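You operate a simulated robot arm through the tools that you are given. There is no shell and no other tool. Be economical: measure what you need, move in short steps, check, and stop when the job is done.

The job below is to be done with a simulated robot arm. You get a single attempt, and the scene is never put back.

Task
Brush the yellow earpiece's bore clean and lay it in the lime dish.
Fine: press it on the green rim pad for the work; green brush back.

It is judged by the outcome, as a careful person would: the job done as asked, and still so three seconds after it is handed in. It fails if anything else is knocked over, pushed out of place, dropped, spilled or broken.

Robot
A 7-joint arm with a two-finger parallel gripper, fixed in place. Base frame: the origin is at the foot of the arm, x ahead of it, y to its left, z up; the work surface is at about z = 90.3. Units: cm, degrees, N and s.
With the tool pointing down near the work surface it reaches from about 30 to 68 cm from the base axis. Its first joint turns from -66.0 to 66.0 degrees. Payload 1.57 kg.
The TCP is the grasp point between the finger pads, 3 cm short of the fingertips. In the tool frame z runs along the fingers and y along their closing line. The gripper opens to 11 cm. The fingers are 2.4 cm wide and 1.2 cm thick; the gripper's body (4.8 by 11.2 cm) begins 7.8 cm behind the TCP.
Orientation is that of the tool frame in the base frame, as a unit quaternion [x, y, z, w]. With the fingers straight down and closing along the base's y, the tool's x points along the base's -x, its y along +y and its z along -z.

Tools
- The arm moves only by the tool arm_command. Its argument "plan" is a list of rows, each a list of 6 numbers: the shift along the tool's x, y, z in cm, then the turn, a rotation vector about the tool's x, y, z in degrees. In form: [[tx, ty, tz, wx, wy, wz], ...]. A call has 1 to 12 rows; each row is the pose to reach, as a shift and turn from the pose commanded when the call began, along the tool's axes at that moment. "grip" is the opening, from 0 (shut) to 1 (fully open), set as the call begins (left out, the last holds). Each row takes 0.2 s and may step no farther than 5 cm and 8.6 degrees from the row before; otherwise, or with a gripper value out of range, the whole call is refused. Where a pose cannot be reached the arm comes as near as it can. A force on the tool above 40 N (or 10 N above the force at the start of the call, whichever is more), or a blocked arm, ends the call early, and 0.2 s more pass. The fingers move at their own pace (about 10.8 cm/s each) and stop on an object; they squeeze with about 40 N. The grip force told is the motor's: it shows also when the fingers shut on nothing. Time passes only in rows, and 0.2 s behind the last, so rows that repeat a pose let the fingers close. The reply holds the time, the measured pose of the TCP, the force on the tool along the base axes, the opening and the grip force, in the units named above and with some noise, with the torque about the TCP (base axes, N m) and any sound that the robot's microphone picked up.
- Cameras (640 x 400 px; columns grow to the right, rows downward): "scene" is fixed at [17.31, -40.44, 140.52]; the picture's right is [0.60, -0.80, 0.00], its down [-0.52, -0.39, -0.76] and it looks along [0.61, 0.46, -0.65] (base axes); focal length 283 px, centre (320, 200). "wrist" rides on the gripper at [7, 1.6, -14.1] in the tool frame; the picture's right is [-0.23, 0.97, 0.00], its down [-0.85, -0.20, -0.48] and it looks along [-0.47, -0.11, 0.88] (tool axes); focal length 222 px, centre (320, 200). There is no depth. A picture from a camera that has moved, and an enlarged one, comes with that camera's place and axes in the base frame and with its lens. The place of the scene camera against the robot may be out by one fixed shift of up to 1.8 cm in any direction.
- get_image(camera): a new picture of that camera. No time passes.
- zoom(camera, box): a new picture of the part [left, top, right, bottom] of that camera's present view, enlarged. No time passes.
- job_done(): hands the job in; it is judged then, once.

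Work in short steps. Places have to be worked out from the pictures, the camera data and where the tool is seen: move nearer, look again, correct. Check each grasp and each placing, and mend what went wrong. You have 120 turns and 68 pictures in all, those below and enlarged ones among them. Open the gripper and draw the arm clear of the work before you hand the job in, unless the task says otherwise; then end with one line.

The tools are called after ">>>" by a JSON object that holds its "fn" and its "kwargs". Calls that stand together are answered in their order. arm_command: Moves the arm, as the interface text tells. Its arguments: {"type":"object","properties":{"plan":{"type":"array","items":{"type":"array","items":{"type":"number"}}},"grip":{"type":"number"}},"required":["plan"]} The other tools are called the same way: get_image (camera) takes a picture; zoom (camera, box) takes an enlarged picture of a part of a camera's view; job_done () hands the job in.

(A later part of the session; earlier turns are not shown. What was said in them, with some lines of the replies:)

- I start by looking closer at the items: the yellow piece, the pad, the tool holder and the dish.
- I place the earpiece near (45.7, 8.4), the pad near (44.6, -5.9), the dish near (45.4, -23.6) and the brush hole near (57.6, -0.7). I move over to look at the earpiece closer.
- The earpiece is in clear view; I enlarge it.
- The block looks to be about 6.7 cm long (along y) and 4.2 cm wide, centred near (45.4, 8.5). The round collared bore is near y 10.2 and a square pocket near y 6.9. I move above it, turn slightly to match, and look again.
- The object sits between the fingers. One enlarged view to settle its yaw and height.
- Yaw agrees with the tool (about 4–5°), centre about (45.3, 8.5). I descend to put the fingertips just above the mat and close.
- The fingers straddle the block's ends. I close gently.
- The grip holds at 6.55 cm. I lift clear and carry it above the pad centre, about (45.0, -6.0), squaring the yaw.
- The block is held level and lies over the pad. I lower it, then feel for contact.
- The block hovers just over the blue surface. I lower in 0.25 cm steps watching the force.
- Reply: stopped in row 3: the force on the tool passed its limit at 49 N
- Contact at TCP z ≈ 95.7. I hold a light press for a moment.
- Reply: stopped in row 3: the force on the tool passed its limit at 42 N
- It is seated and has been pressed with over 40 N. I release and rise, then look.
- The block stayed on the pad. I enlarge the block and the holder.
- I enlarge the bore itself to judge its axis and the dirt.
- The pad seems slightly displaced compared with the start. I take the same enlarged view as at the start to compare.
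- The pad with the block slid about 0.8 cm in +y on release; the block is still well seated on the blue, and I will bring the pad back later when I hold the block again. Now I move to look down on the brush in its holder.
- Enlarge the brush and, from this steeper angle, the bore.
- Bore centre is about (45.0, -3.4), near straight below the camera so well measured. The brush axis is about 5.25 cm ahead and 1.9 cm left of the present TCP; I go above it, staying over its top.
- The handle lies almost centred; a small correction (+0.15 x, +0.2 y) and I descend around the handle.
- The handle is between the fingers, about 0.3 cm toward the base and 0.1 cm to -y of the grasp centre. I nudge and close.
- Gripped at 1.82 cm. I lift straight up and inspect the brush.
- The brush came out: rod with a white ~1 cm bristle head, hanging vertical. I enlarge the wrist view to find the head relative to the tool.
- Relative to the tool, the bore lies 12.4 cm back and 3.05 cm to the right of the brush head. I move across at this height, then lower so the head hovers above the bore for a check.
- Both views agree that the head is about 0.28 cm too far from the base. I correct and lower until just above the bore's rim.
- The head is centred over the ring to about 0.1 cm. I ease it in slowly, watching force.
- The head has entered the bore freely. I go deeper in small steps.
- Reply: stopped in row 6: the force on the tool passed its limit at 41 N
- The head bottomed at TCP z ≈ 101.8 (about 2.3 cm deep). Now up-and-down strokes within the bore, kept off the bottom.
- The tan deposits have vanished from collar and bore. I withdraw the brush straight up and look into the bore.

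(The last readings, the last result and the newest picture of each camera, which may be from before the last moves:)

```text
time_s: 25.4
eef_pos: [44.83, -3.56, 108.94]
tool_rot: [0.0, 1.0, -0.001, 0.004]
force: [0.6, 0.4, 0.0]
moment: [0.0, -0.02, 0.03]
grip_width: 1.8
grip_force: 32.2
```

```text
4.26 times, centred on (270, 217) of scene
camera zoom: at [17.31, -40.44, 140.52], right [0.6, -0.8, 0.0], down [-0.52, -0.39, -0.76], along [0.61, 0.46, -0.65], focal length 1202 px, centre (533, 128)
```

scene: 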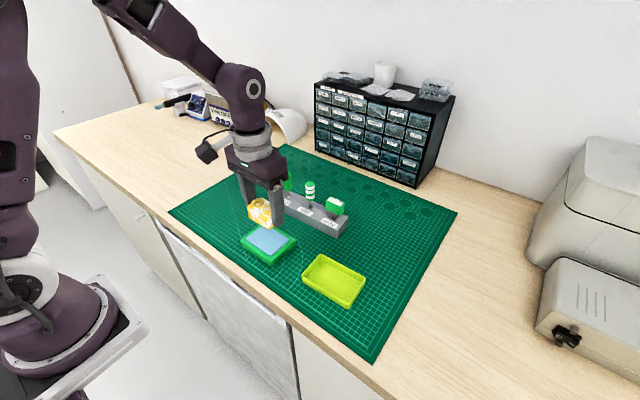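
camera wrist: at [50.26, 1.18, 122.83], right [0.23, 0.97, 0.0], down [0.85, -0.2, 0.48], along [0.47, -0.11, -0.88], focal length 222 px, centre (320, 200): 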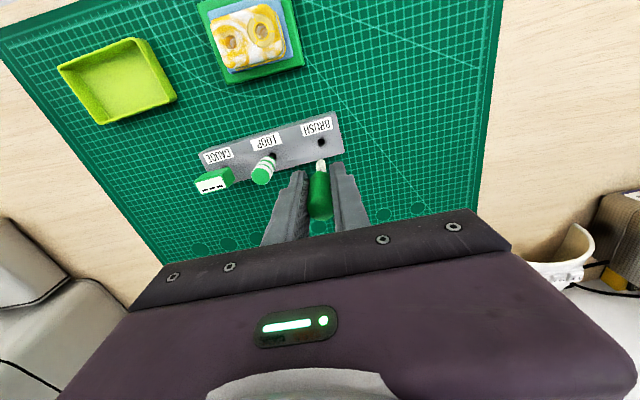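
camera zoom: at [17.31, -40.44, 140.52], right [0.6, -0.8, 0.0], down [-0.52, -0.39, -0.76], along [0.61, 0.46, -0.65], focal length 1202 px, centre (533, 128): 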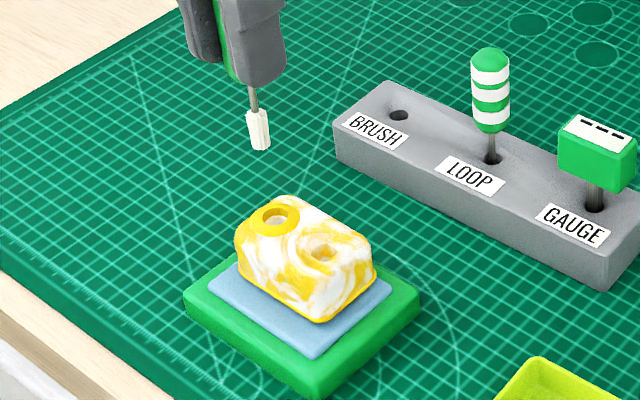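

The bore is clean. I carry the brush back over its hole and lower to a check height.

>>> {"fn": "arm_command", "kwargs": {"plan": [[-3.1, 0.8, 0, 0, 0, 0], [-6.2, 1.5, 0, 0, 0, 0], [-9.3, 2.2, 0, 0, 0, 0], [-12.36, 2.95, 0, 0, 0, 0], [-12.36, 2.95, 2.5, 0, 0, 0], [-12.36, 2.95, 5, 0, 0, 0], [-12.36, 2.95, 5, 0, 0, 0]]}}

>>> {"fn": "zoom", "kwargs": {"camera": "wrist", "box": [280, 115, 360, 165]}}

>>> {"fn": "zoom", "kwargs": {"camera": "scene", "box": [275, 160, 325, 200]}}

```text
time_s: 27.0
eef_pos: [57.19, -0.49, 104.06]
tool_rot: [-0.001, 1.0, 0.001, 0.003]
force: [0.0, 0.5, 0.0]
moment: [0.04, -0.03, 0.0]
grip_width: 1.78
grip_force: 32.5
```

```text
8.00 times, centred on (320, 140) of wrist
camera zoom: at [50.11, 1.16, 117.99], right [0.23, 0.97, 0.0], down [0.85, -0.2, 0.48], along [0.47, -0.11, -0.87], focal length 1777 px, centre (320, 680)
```

zoom: 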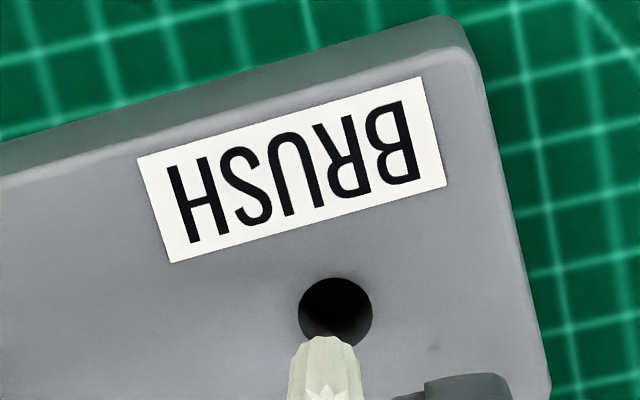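

```text
10.00 times, centred on (300, 180) of scene
camera zoom: at [17.31, -40.44, 140.52], right [0.6, -0.8, 0.0], down [-0.52, -0.39, -0.76], along [0.61, 0.46, -0.65], focal length 2826 px, centre (520, 400)
```

zoom: 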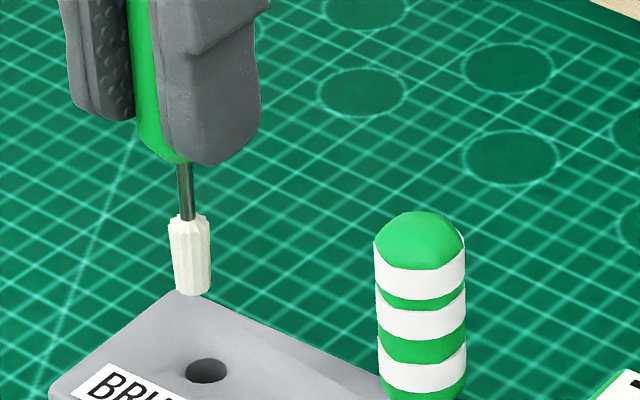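

The head is about 0.2 cm short in x and 0.07 in y of the hole. I correct and lower to just above the hole.

>>> {"fn": "arm_command", "kwargs": {"plan": [[-0.18, 0.07, 0, 0, 0, 0], [-0.18, 0.07, 1, 0, 0, 0], [-0.18, 0.07, 2, 0, 0, 0], [-0.18, 0.07, 2, 0, 0, 0]]}}

>>> {"fn": "zoom", "kwargs": {"camera": "scene", "box": [275, 170, 325, 210]}}

>>> {"fn": "zoom", "kwargs": {"camera": "wrist", "box": [280, 125, 360, 175]}}

```text
time_s: 28.0
eef_pos: [57.26, -0.44, 102.05]
tool_rot: [-0.001, 1.0, 0.0, 0.003]
force: [-0.1, 0.1, -0.2]
moment: [0.01, -0.02, 0.01]
grip_width: 1.81
grip_force: 32.5
```

```text
10.00 times, centred on (300, 190) of scene
camera zoom: at [17.31, -40.44, 140.52], right [0.6, -0.8, 0.0], down [-0.52, -0.39, -0.76], along [0.61, 0.46, -0.65], focal length 2826 px, centre (520, 300)
```

zoom: 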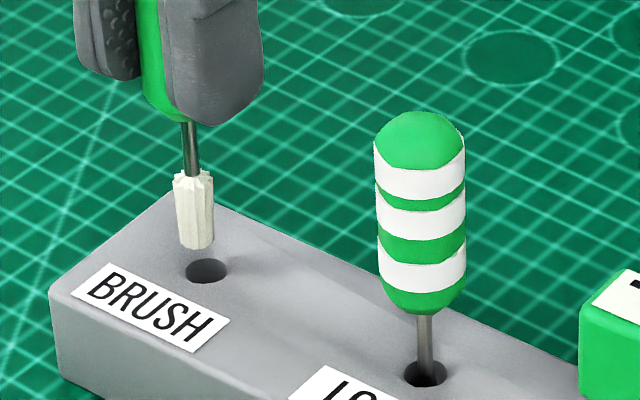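

```text
8.00 times, centred on (320, 150) of wrist
camera zoom: at [50.26, 1.35, 116.08], right [0.23, 0.97, 0.0], down [0.85, -0.2, 0.48], along [0.47, -0.11, -0.87], focal length 1777 px, centre (320, 600)
```

zoom: 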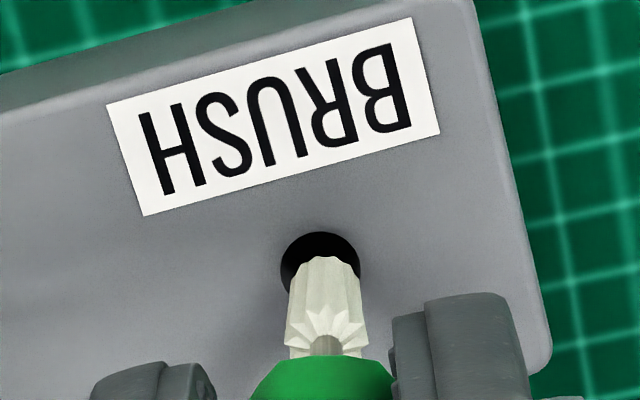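

Nearly aligned; remaining error about 0.1 cm. I correct and insert gently.

>>> {"fn": "arm_command", "kwargs": {"plan": [[-0.08, -0.08, 0, 0, 0, 0], [-0.08, -0.08, 0.4, 0, 0, 0], [-0.08, -0.08, 0.8, 0, 0, 0], [-0.08, -0.08, 1.2, 0, 0, 0], [-0.08, -0.08, 1.5, 0, 0, 0], [-0.08, -0.08, 1.5, 0, 0, 0]]}}

>>> {"fn": "zoom", "kwargs": {"camera": "scene", "box": [275, 170, 325, 210]}}

```text
time_s: 29.4
eef_pos: [57.46, -0.62, 100.62]
tool_rot: [0.001, 1.0, 0.0, 0.004]
force: [-0.6, -0.5, 0.1]
moment: [-0.01, -0.01, -0.02]
grip_width: 1.81
grip_force: 31.9
```

```text
10.00 times, centred on (300, 190) of scene
camera zoom: at [17.31, -40.44, 140.52], right [0.6, -0.8, 0.0], down [-0.52, -0.39, -0.76], along [0.61, 0.46, -0.65], focal length 2826 px, centre (520, 300)
```

zoom: 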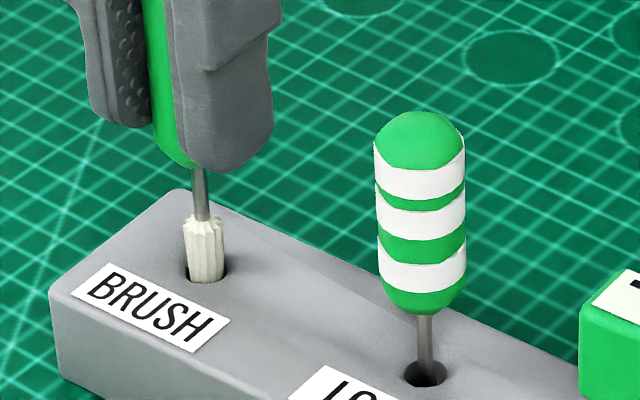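

It is in the hole with no force. I continue down to near its original seat height.

>>> {"fn": "arm_command", "kwargs": {"plan": [[0, 0, 0.4, 0, 0, 0], [0, 0, 0.8, 0, 0, 0], [0, 0, 1.2, 0, 0, 0], [0, 0, 1.6, 0, 0, 0], [0, 0, 1.75, 0, 0, 0], [0, 0, 1.75, 0, 0, 0]]}}

>>> {"fn": "zoom", "kwargs": {"camera": "scene", "box": [275, 160, 325, 210]}}

```text
time_s: 30.9
eef_pos: [57.48, -0.61, 99.17]
tool_rot: [0.0, 1.0, -0.001, 0.006]
force: [-2.0, -0.7, 7.4]
moment: [0.01, 0.08, 0.01]
grip_width: 1.82
grip_force: 32.2
stopped in row 6: the force on the tool passed its limit at 41 N (the readings are from after the stop); the commanded pose is now the measured one
```

```text
8.00 times, centred on (300, 185) of scene
camera zoom: at [17.29, -40.44, 140.52], right [0.6, -0.8, 0.0], down [-0.52, -0.39, -0.76], along [0.61, 0.46, -0.65], focal length 2261 px, centre (480, 320)
```

zoom: 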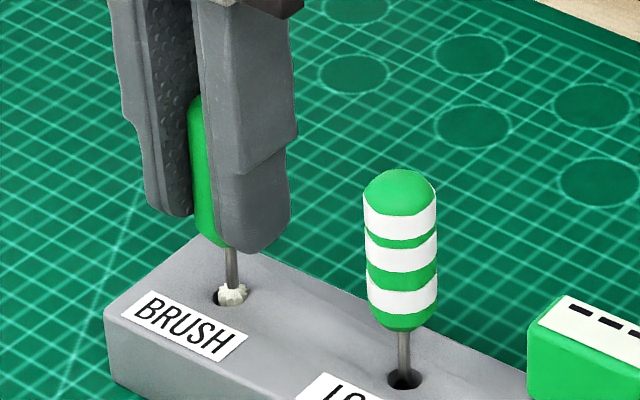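

It is seated at the bottom as before. I open and rise straight up.

>>> {"fn": "arm_command", "kwargs": {"plan": [[0, 0, 0, 0, 0, 0], [0, 0, 0, 0, 0, 0], [0, 0, 0, 0, 0, 0], [0, 0, -2.5, 0, 0, 0], [0, 0, -6, 0, 0, 0], [0, 0, -10, 0, 0, 0], [0, 0, -12, 0, 0, 0], [0, 0, -12, 0, 0, 0]], "grip": 0.45}}

>>> {"fn": "zoom", "kwargs": {"camera": "scene", "box": [190, 150, 390, 310]}}

```text
time_s: 32.6
eef_pos: [57.44, -0.57, 111.11]
tool_rot: [0.001, 1.0, 0.0, 0.008]
force: [-0.4, 0.1, 0.1]
moment: [-0.06, -0.03, 0.02]
grip_width: 4.93
grip_force: 0.1
```

```text
2.50 times, centred on (290, 230) of scene
camera zoom: at [17.31, -40.44, 140.52], right [0.6, -0.8, 0.0], down [-0.52, -0.39, -0.76], along [0.61, 0.46, -0.65], focal length 706 px, centre (395, 125)
```

zoom: 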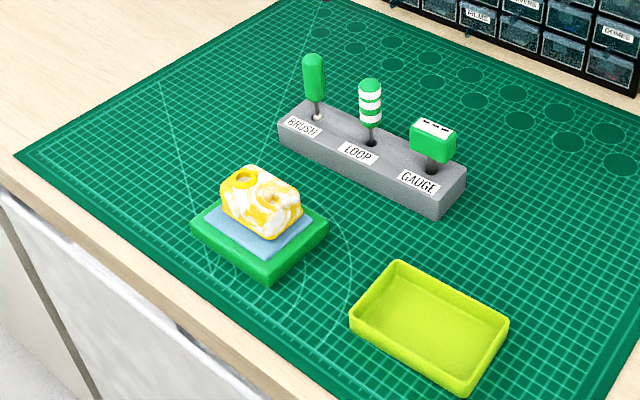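

Brush is back upright and the holder is unmoved. Now I go over the block (about (45.05, -5.15)) with the gripper opened and the slight tool tilt corrected.

>>> {"fn": "arm_command", "kwargs": {"plan": [[3.1, -1.2, 0, 0, 0.3, 0], [6.2, -2.4, 0, 0, 0.6, 0], [9.3, -3.5, 0, 0, 0.9, 0], [12.4, -4.6, 1, 0, 0.9, 0], [12.4, -4.6, 4, 0, 0.9, 0], [12.4, -4.6, 5, 0, 0.9, 0], [12.4, -4.6, 5, 0, 0.9, 0]], "grip": 1}}

>>> {"fn": "get_image", "kwargs": {"camera": "wrist"}}

```text
time_s: 34.2
eef_pos: [44.95, -5.17, 105.92]
tool_rot: [-0.001, 1.0, -0.001, -0.002]
force: [0.8, -0.6, 0.9]
moment: [-0.01, -0.02, 0.0]
grip_width: 11.0
grip_force: 0.0
```

```text
16 pictures are left
camera wrist: at [38.13, -3.42, 120.1], right [0.23, 0.97, 0.0], down [0.86, -0.2, 0.48], along [0.46, -0.11, -0.88], focal length 222 px, centre (320, 200)
```

wrist: 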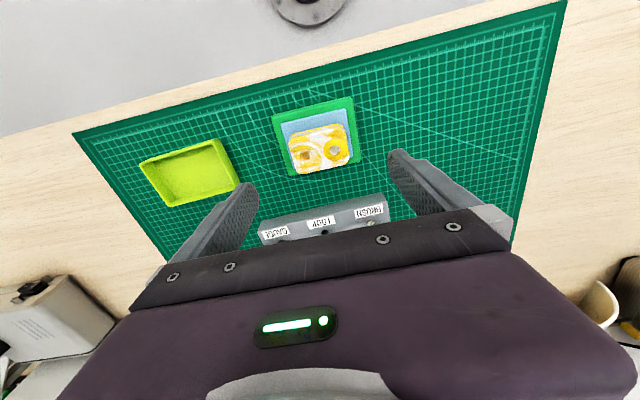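

The block centre checks at about (45.1, -5.05). I descend around it to the earlier grip height and close.

>>> {"fn": "arm_command", "kwargs": {"plan": [[-0.1, 0.1, 4, 0, 0, 0], [-0.1, 0.1, 8, 0, 0, 0], [-0.1, 0.1, 9.5, 0, 0, 0], [-0.1, 0.1, 10.0, 0, 0, 0], [-0.1, 0.1, 10.0, 0, 0, 0]]}}

>>> {"fn": "zoom", "kwargs": {"camera": "scene", "box": [220, 180, 320, 260]}}

```text
time_s: 35.5
eef_pos: [45.13, -5.03, 96.01]
tool_rot: [0.0, 1.0, -0.001, -0.002]
force: [0.0, 0.6, 0.2]
moment: [0.01, 0.02, -0.01]
grip_width: 10.98
grip_force: 0.0
```

```text
5.00 times, centred on (270, 220) of scene
camera zoom: at [17.31, -40.44, 140.52], right [0.6, -0.8, 0.0], down [-0.52, -0.39, -0.76], along [0.61, 0.46, -0.65], focal length 1413 px, centre (570, 100)
```

zoom: 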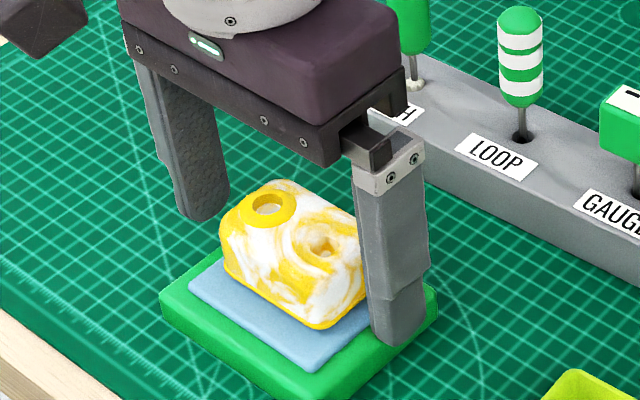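

Fingers straddle the block, clear of the pad. I close.

>>> {"fn": "arm_command", "kwargs": {"plan": [[0, 0, 0.1, 0, 0, 0], [0, 0, 0.1, 0, 0, 0], [0, 0, 0.1, 0, 0, 0], [0, 0, 0.1, 0, 0, 0]], "grip": 0.45}}

>>> {"fn": "zoom", "kwargs": {"camera": "scene", "box": [220, 180, 320, 260]}}

```text
time_s: 36.5
eef_pos: [45.08, -5.15, 96.03]
tool_rot: [0.0, 1.0, 0.0, 0.0]
force: [0.0, -9.3, 10.9]
moment: [-0.14, 0.08, 0.0]
grip_width: 6.55
grip_force: 40.1
```

```text
5.00 times, centred on (270, 220) of scene
camera zoom: at [17.3, -40.46, 140.51], right [0.6, -0.8, 0.0], down [-0.52, -0.39, -0.76], along [0.61, 0.46, -0.65], focal length 1413 px, centre (570, 100)
```

zoom: 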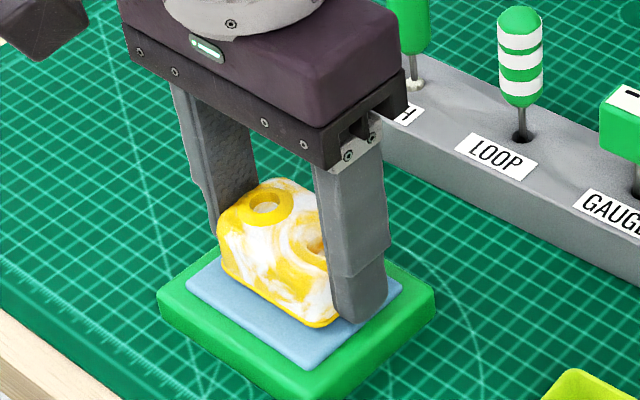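

The grip holds; the pad is bonded to the block and slides with it. Before lifting I slide both slowly back 0.9 cm in -y to the pad's original place.

>>> {"fn": "arm_command", "kwargs": {"plan": [[0, -0.2, 0, 0, 0, 0], [0, -0.4, 0, 0, 0, 0], [0, -0.6, 0, 0, 0, 0], [0, -0.8, 0, 0, 0, 0], [0, -0.9, 0, 0, 0, 0], [0, -0.9, 0, 0, 0, 0]]}}

>>> {"fn": "zoom", "kwargs": {"camera": "scene", "box": [220, 180, 320, 260]}}

```text
time_s: 37.9
eef_pos: [45.14, -5.94, 95.83]
tool_rot: [-0.001, 1.0, -0.001, -0.001]
force: [-0.9, 12.4, 18.2]
moment: [0.38, -0.08, 0.0]
grip_width: 6.57
grip_force: 40.3
```

```text
5.00 times, centred on (270, 220) of scene
camera zoom: at [17.29, -40.4, 140.53], right [0.6, -0.8, 0.0], down [-0.52, -0.39, -0.76], along [0.61, 0.46, -0.65], focal length 1413 px, centre (570, 100)
```

zoom: 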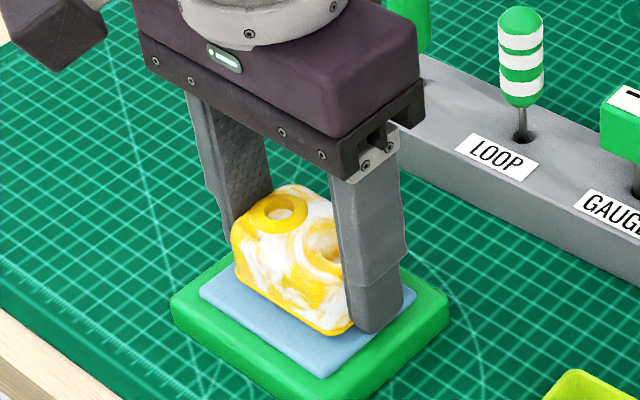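

The pad is back at its original spot. I relieve the side load and lift gently, watching whether the pad clings.

>>> {"fn": "arm_command", "kwargs": {"plan": [[0, 0.08, -0.2, 0, 0, 0], [0, 0.08, -0.4, 0, 0, 0], [0, 0.08, -0.7, 0, 0, 0], [0, 0.08, -1.0, 0, 0, 0], [0, 0.08, -1.0, 0, 0, 0]]}}

>>> {"fn": "zoom", "kwargs": {"camera": "scene", "box": [220, 180, 320, 260]}}

```text
time_s: 39.0
eef_pos: [45.16, -5.89, 96.64]
tool_rot: [0.001, 1.0, -0.001, -0.002]
force: [-0.9, 0.5, 0.0]
moment: [0.0, 0.04, 0.04]
grip_width: 6.52
grip_force: 39.8
```

```text
5.00 times, centred on (270, 220) of scene
camera zoom: at [17.31, -40.44, 140.52], right [0.6, -0.8, 0.0], down [-0.52, -0.39, -0.76], along [0.61, 0.46, -0.65], focal length 1413 px, centre (570, 100)
```

zoom: 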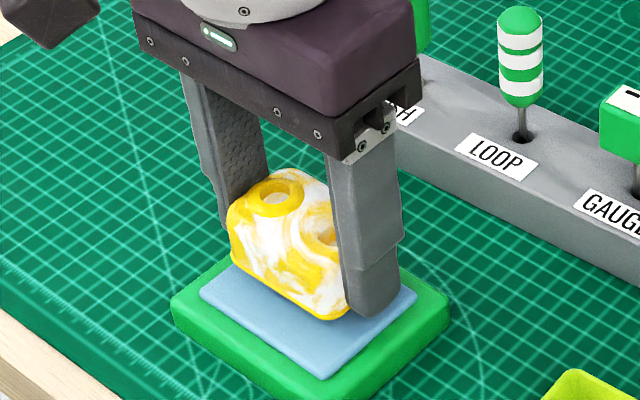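

It came free and the pad stayed. I lift and carry it above the dish, near (45, -22.8).

>>> {"fn": "arm_command", "kwargs": {"plan": [[0, 0, -4, 0, 0, 0], [0, 0, -8, 0, 0, 0], [0, -4, -9, 0, 0, 0], [0, -8, -9, 0, 0, 0], [0, -12, -9, 0, 0, 0], [0, -16.8, -9, 0, 0, 0], [0, -16.8, -9, 0, 0, 0], [0, -16.8, -9, 0, 0, 0]]}}

>>> {"fn": "get_image", "kwargs": {"camera": "wrist"}}

>>> {"fn": "zoom", "kwargs": {"camera": "scene", "box": [260, 190, 400, 310]}}

```text
time_s: 40.9
eef_pos: [45.06, -22.54, 105.88]
tool_rot: [-0.001, 1.0, 0.0, -0.002]
force: [0.4, 0.2, -1.3]
moment: [0.01, 0.0, 0.05]
grip_width: 6.55
grip_force: 40.1
```

```text
11 pictures are left
camera wrist: at [38.29, -20.79, 120.02], right [0.23, 0.97, 0.0], down [0.86, -0.2, 0.48], along [0.46, -0.11, -0.88], focal length 222 px, centre (320, 200)
```

wrist: 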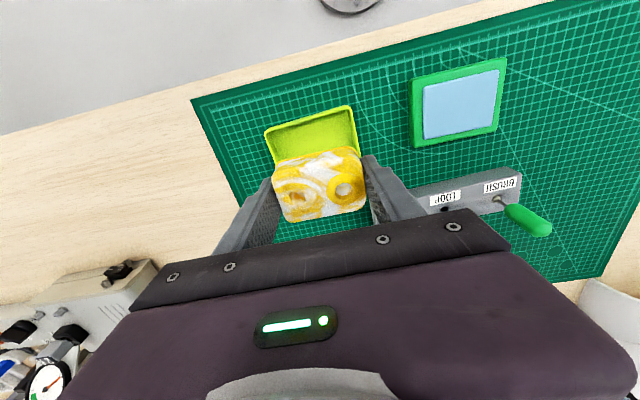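

```text
3.33 times, centred on (330, 250) of scene
camera zoom: at [17.31, -40.44, 140.52], right [0.6, -0.8, 0.0], down [-0.52, -0.39, -0.76], along [0.61, 0.46, -0.65], focal length 942 px, centre (287, 33)
```

zoom: 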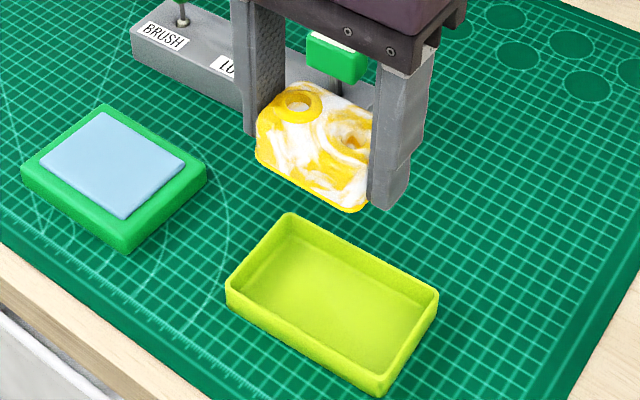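

The dish measures about 10.8 × 6.5 cm, centred near (45.2, -23.15) with about 3° yaw. I align and lower to just above its rim, then check.

>>> {"fn": "arm_command", "kwargs": {"plan": [[-0.1, -0.6, 2, 0, 0, -1.5], [-0.1, -0.6, 5, 0, 0, -3], [-0.1, -0.6, 7.5, 0, 0, -3], [-0.1, -0.6, 7.5, 0, 0, -3]]}}

>>> {"fn": "zoom", "kwargs": {"camera": "scene", "box": [280, 220, 390, 310]}}

>>> {"fn": "zoom", "kwargs": {"camera": "wrist", "box": [230, 80, 430, 220]}}

```text
time_s: 41.9
eef_pos: [45.35, -23.25, 98.4]
tool_rot: [-0.026, 1.0, -0.001, -0.002]
force: [0.1, -0.1, -0.6]
moment: [-0.03, -0.01, 0.04]
grip_width: 6.53
grip_force: 40.3
```

```text
4.44 times, centred on (335, 265) of scene
camera zoom: at [17.31, -40.44, 140.52], right [0.6, -0.8, 0.0], down [-0.52, -0.39, -0.76], along [0.61, 0.46, -0.65], focal length 1256 px, centre (253, -89)
```

zoom: 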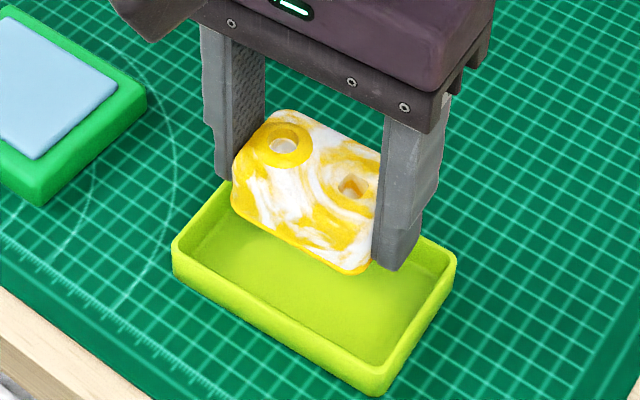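

```text
2.86 times, centred on (330, 150) of wrist
camera zoom: at [38.35, -21.93, 112.49], right [0.18, 0.98, 0.0], down [0.87, -0.15, 0.48], along [0.47, -0.09, -0.88], focal length 635 px, centre (291, 343)
```

zoom: 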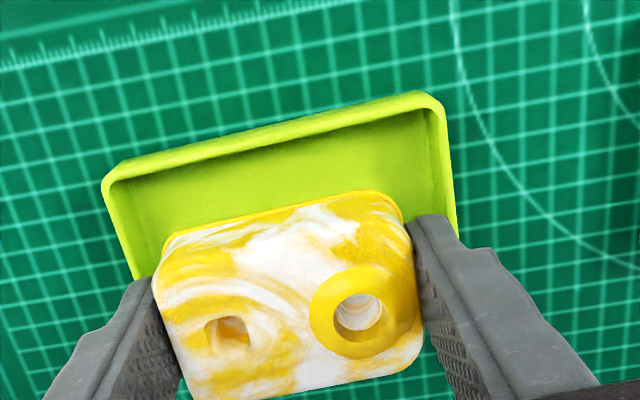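

Alignment in y is good; the block sits about 0.4 cm far in x, so I shift that back and lower into the dish.

>>> {"fn": "arm_command", "kwargs": {"plan": [[0.4, 0, 0, 0, 0, 0], [0.4, 0, 1.2, 0, 0, 0], [0.4, 0, 2.2, 0, 0, 0], [0.4, 0, 3.0, 0, 0, 0], [0.4, 0, 3.0, 0, 0, 0]]}}

>>> {"fn": "zoom", "kwargs": {"camera": "scene", "box": [280, 220, 390, 310]}}

```text
time_s: 43.0
eef_pos: [44.93, -23.2, 95.44]
tool_rot: [-0.027, 1.0, -0.001, -0.002]
force: [0.3, -0.1, -0.1]
moment: [-0.03, 0.01, 0.02]
grip_width: 6.57
grip_force: 40.0
```

```text
4.44 times, centred on (335, 265) of scene
camera zoom: at [17.31, -40.44, 140.52], right [0.6, -0.8, 0.0], down [-0.52, -0.39, -0.76], along [0.61, 0.46, -0.65], focal length 1256 px, centre (253, -89)
```

zoom: 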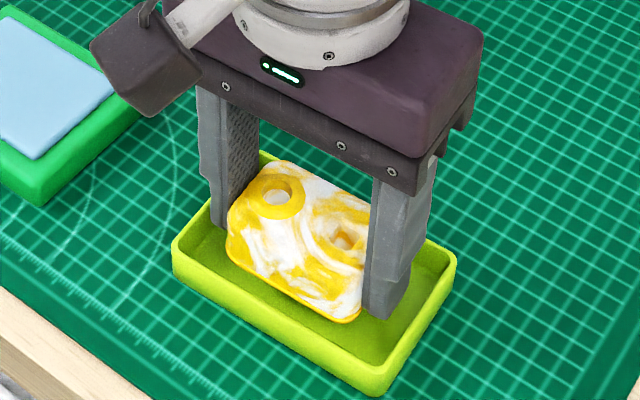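

Fingers and block are inside the walls. I lower the last half centimetre gently.

>>> {"fn": "arm_command", "kwargs": {"plan": [[0, 0, 0.2, 0, 0, 0], [0, 0, 0.4, 0, 0, 0], [0, 0, 0.5, 0, 0, 0], [0, 0, 0.5, 0, 0, 0]]}}

```text
time_s: 44.0
eef_pos: [44.83, -23.2, 94.93]
tool_rot: [-0.026, 1.0, -0.001, -0.001]
force: [0.4, 1.3, -0.1]
moment: [0.01, 0.01, 0.0]
grip_width: 6.54
grip_force: 40.1
```

No contact yet (bottom near z 91.2); a bit farther in small steps.

>>> {"fn": "arm_command", "kwargs": {"plan": [[0, 0, 0.1, 0, 0, 0], [0, 0, 0.2, 0, 0, 0], [0, 0, 0.2, 0, 0, 0]]}}

>>> {"fn": "zoom", "kwargs": {"camera": "scene", "box": [280, 220, 390, 310]}}

```text
time_s: 44.9
eef_pos: [44.98, -23.24, 94.64]
tool_rot: [-0.026, 1.0, -0.001, -0.002]
force: [0.2, -0.2, 0.1]
moment: [0.01, -0.04, -0.03]
grip_width: 6.56
grip_force: 40.1
```

```text
4.44 times, centred on (335, 265) of scene
camera zoom: at [17.31, -40.44, 140.52], right [0.6, -0.8, 0.0], down [-0.52, -0.39, -0.76], along [0.61, 0.46, -0.65], focal length 1256 px, centre (253, -89)
```

zoom: 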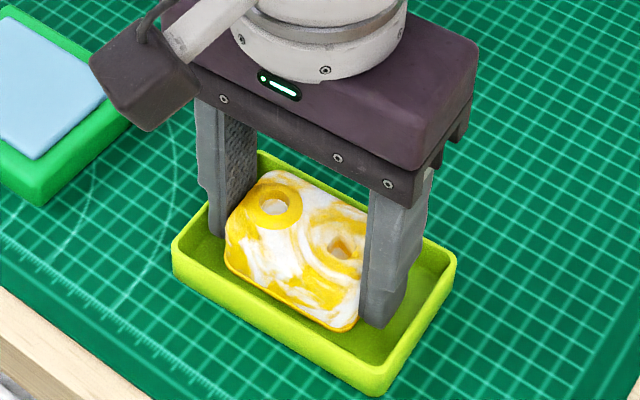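

Still free; three more tenths.

>>> {"fn": "arm_command", "kwargs": {"plan": [[0, 0, 0.08, 0, 0, 0], [0, 0, 0.15, 0, 0, 0], [0, 0, 0.15, 0, 0, 0]]}}

```text
time_s: 45.6
eef_pos: [44.9, -23.28, 94.53]
tool_rot: [-0.027, 1.0, -0.001, -0.001]
force: [-0.5, -0.8, -1.6]
moment: [-0.01, 0.01, -0.01]
grip_width: 6.53
grip_force: 40.0
```

>>> {"fn": "arm_command", "kwargs": {"plan": [[0, 0, 0.08, 0, 0, 0], [0, 0, 0.15, 0, 0, 0], [0, 0, 0.15, 0, 0, 0]]}}

```text
time_s: 46.5
eef_pos: [44.93, -23.26, 94.33]
tool_rot: [-0.027, 1.0, -0.001, -0.002]
force: [0.4, -0.3, -2.0]
moment: [0.02, -0.02, 0.0]
grip_width: 6.55
grip_force: 39.3
```

The block is within a millimetre or two of the floor. I open slightly (7.2 cm, within the walls) and rise straight up.

>>> {"fn": "arm_command", "kwargs": {"plan": [[0, 0, 0, 0, 0, 0], [0, 0, 0, 0, 0, 0], [0, 0, 0, 0, 0, 0], [0, 0, -1, 0, 0, 0], [0, 0, -3, 0, 0, 0], [0, 0, -7, 0, 0, 0], [0, 0, -11, 0, 0, 0], [0, 0, -15, 0, 0, 0], [0, 0, -15, 0, 0, 0]], "grip": 0.66}}

>>> {"fn": "get_image", "kwargs": {"camera": "scene"}}

>>> {"fn": "zoom", "kwargs": {"camera": "scene", "box": [190, 150, 390, 310]}}

```text
time_s: 48.5
eef_pos: [44.82, -23.44, 109.45]
tool_rot: [-0.026, 1.0, -0.001, -0.003]
force: [0.8, -1.2, 0.8]
moment: [-0.03, 0.0, 0.01]
grip_width: 7.23
grip_force: 0.2
```

```text
5 pictures are left
```

scene: 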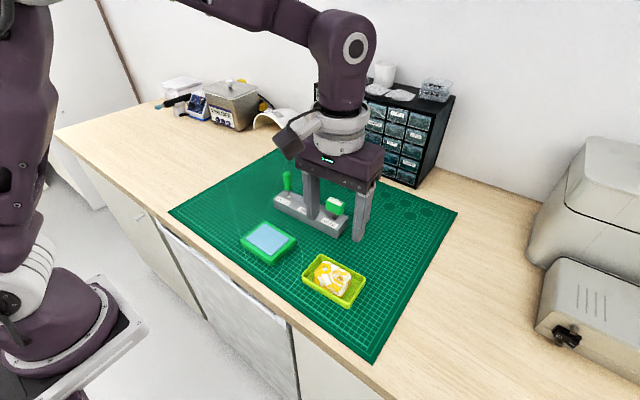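

```text
2.50 times, centred on (290, 230) of scene
camera zoom: at [17.31, -40.43, 140.52], right [0.6, -0.8, 0.0], down [-0.52, -0.39, -0.76], along [0.61, 0.46, -0.65], focal length 706 px, centre (395, 125)
```

zoom: 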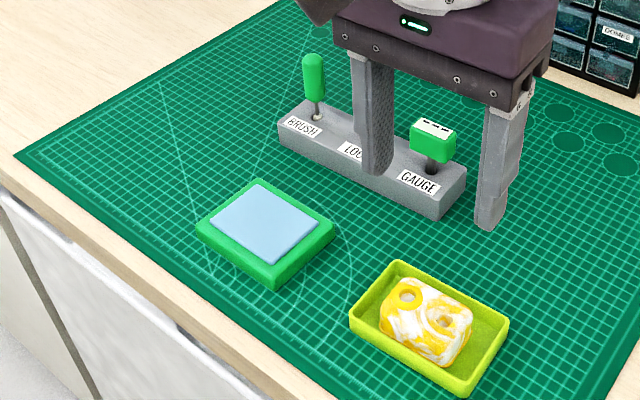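

The block lies flat in the dish; pad, dish and brush are in place. I raise the arm well clear with the gripper open.

>>> {"fn": "arm_command", "kwargs": {"plan": [[0, 0, -4, 0, 0, 0], [0, 0, -8, 0, 0, 0], [0, 0, -10, 0, 0, 0], [0, 0, -10, 0, 0, 0]], "grip": 1}}

>>> {"fn": "zoom", "kwargs": {"camera": "scene", "box": [190, 150, 390, 310]}}

```text
time_s: 49.5
eef_pos: [44.85, -23.38, 119.24]
tool_rot: [-0.027, 1.0, -0.001, -0.002]
force: [-0.9, 0.0, 0.1]
moment: [-0.01, 0.01, -0.01]
grip_width: 10.98
grip_force: 0.1
```

```text
2.50 times, centred on (290, 230) of scene
camera zoom: at [17.31, -40.44, 140.52], right [0.6, -0.8, 0.0], down [-0.52, -0.39, -0.76], along [0.61, 0.46, -0.65], focal length 706 px, centre (395, 125)
```

zoom: 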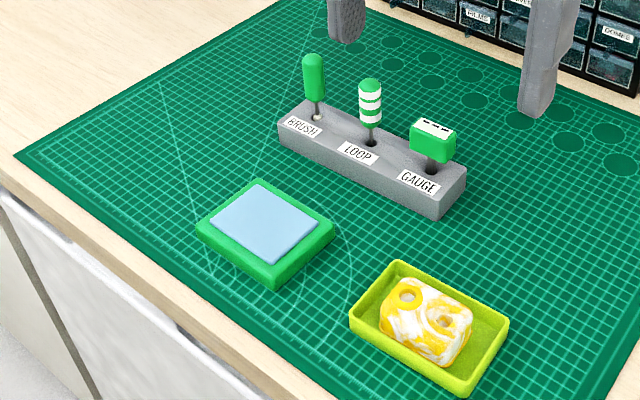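

Everything is in place, so I hand the job in.

>>> {"fn": "job_done", "kwargs": {}}

```text
The job is handed in.
```

The yellow earpiece's bore is brushed clean and the earpiece lies in the lime dish. The brush is back in its hole. The pad slid about 0.8 cm during the work, and I moved it back to its original place.
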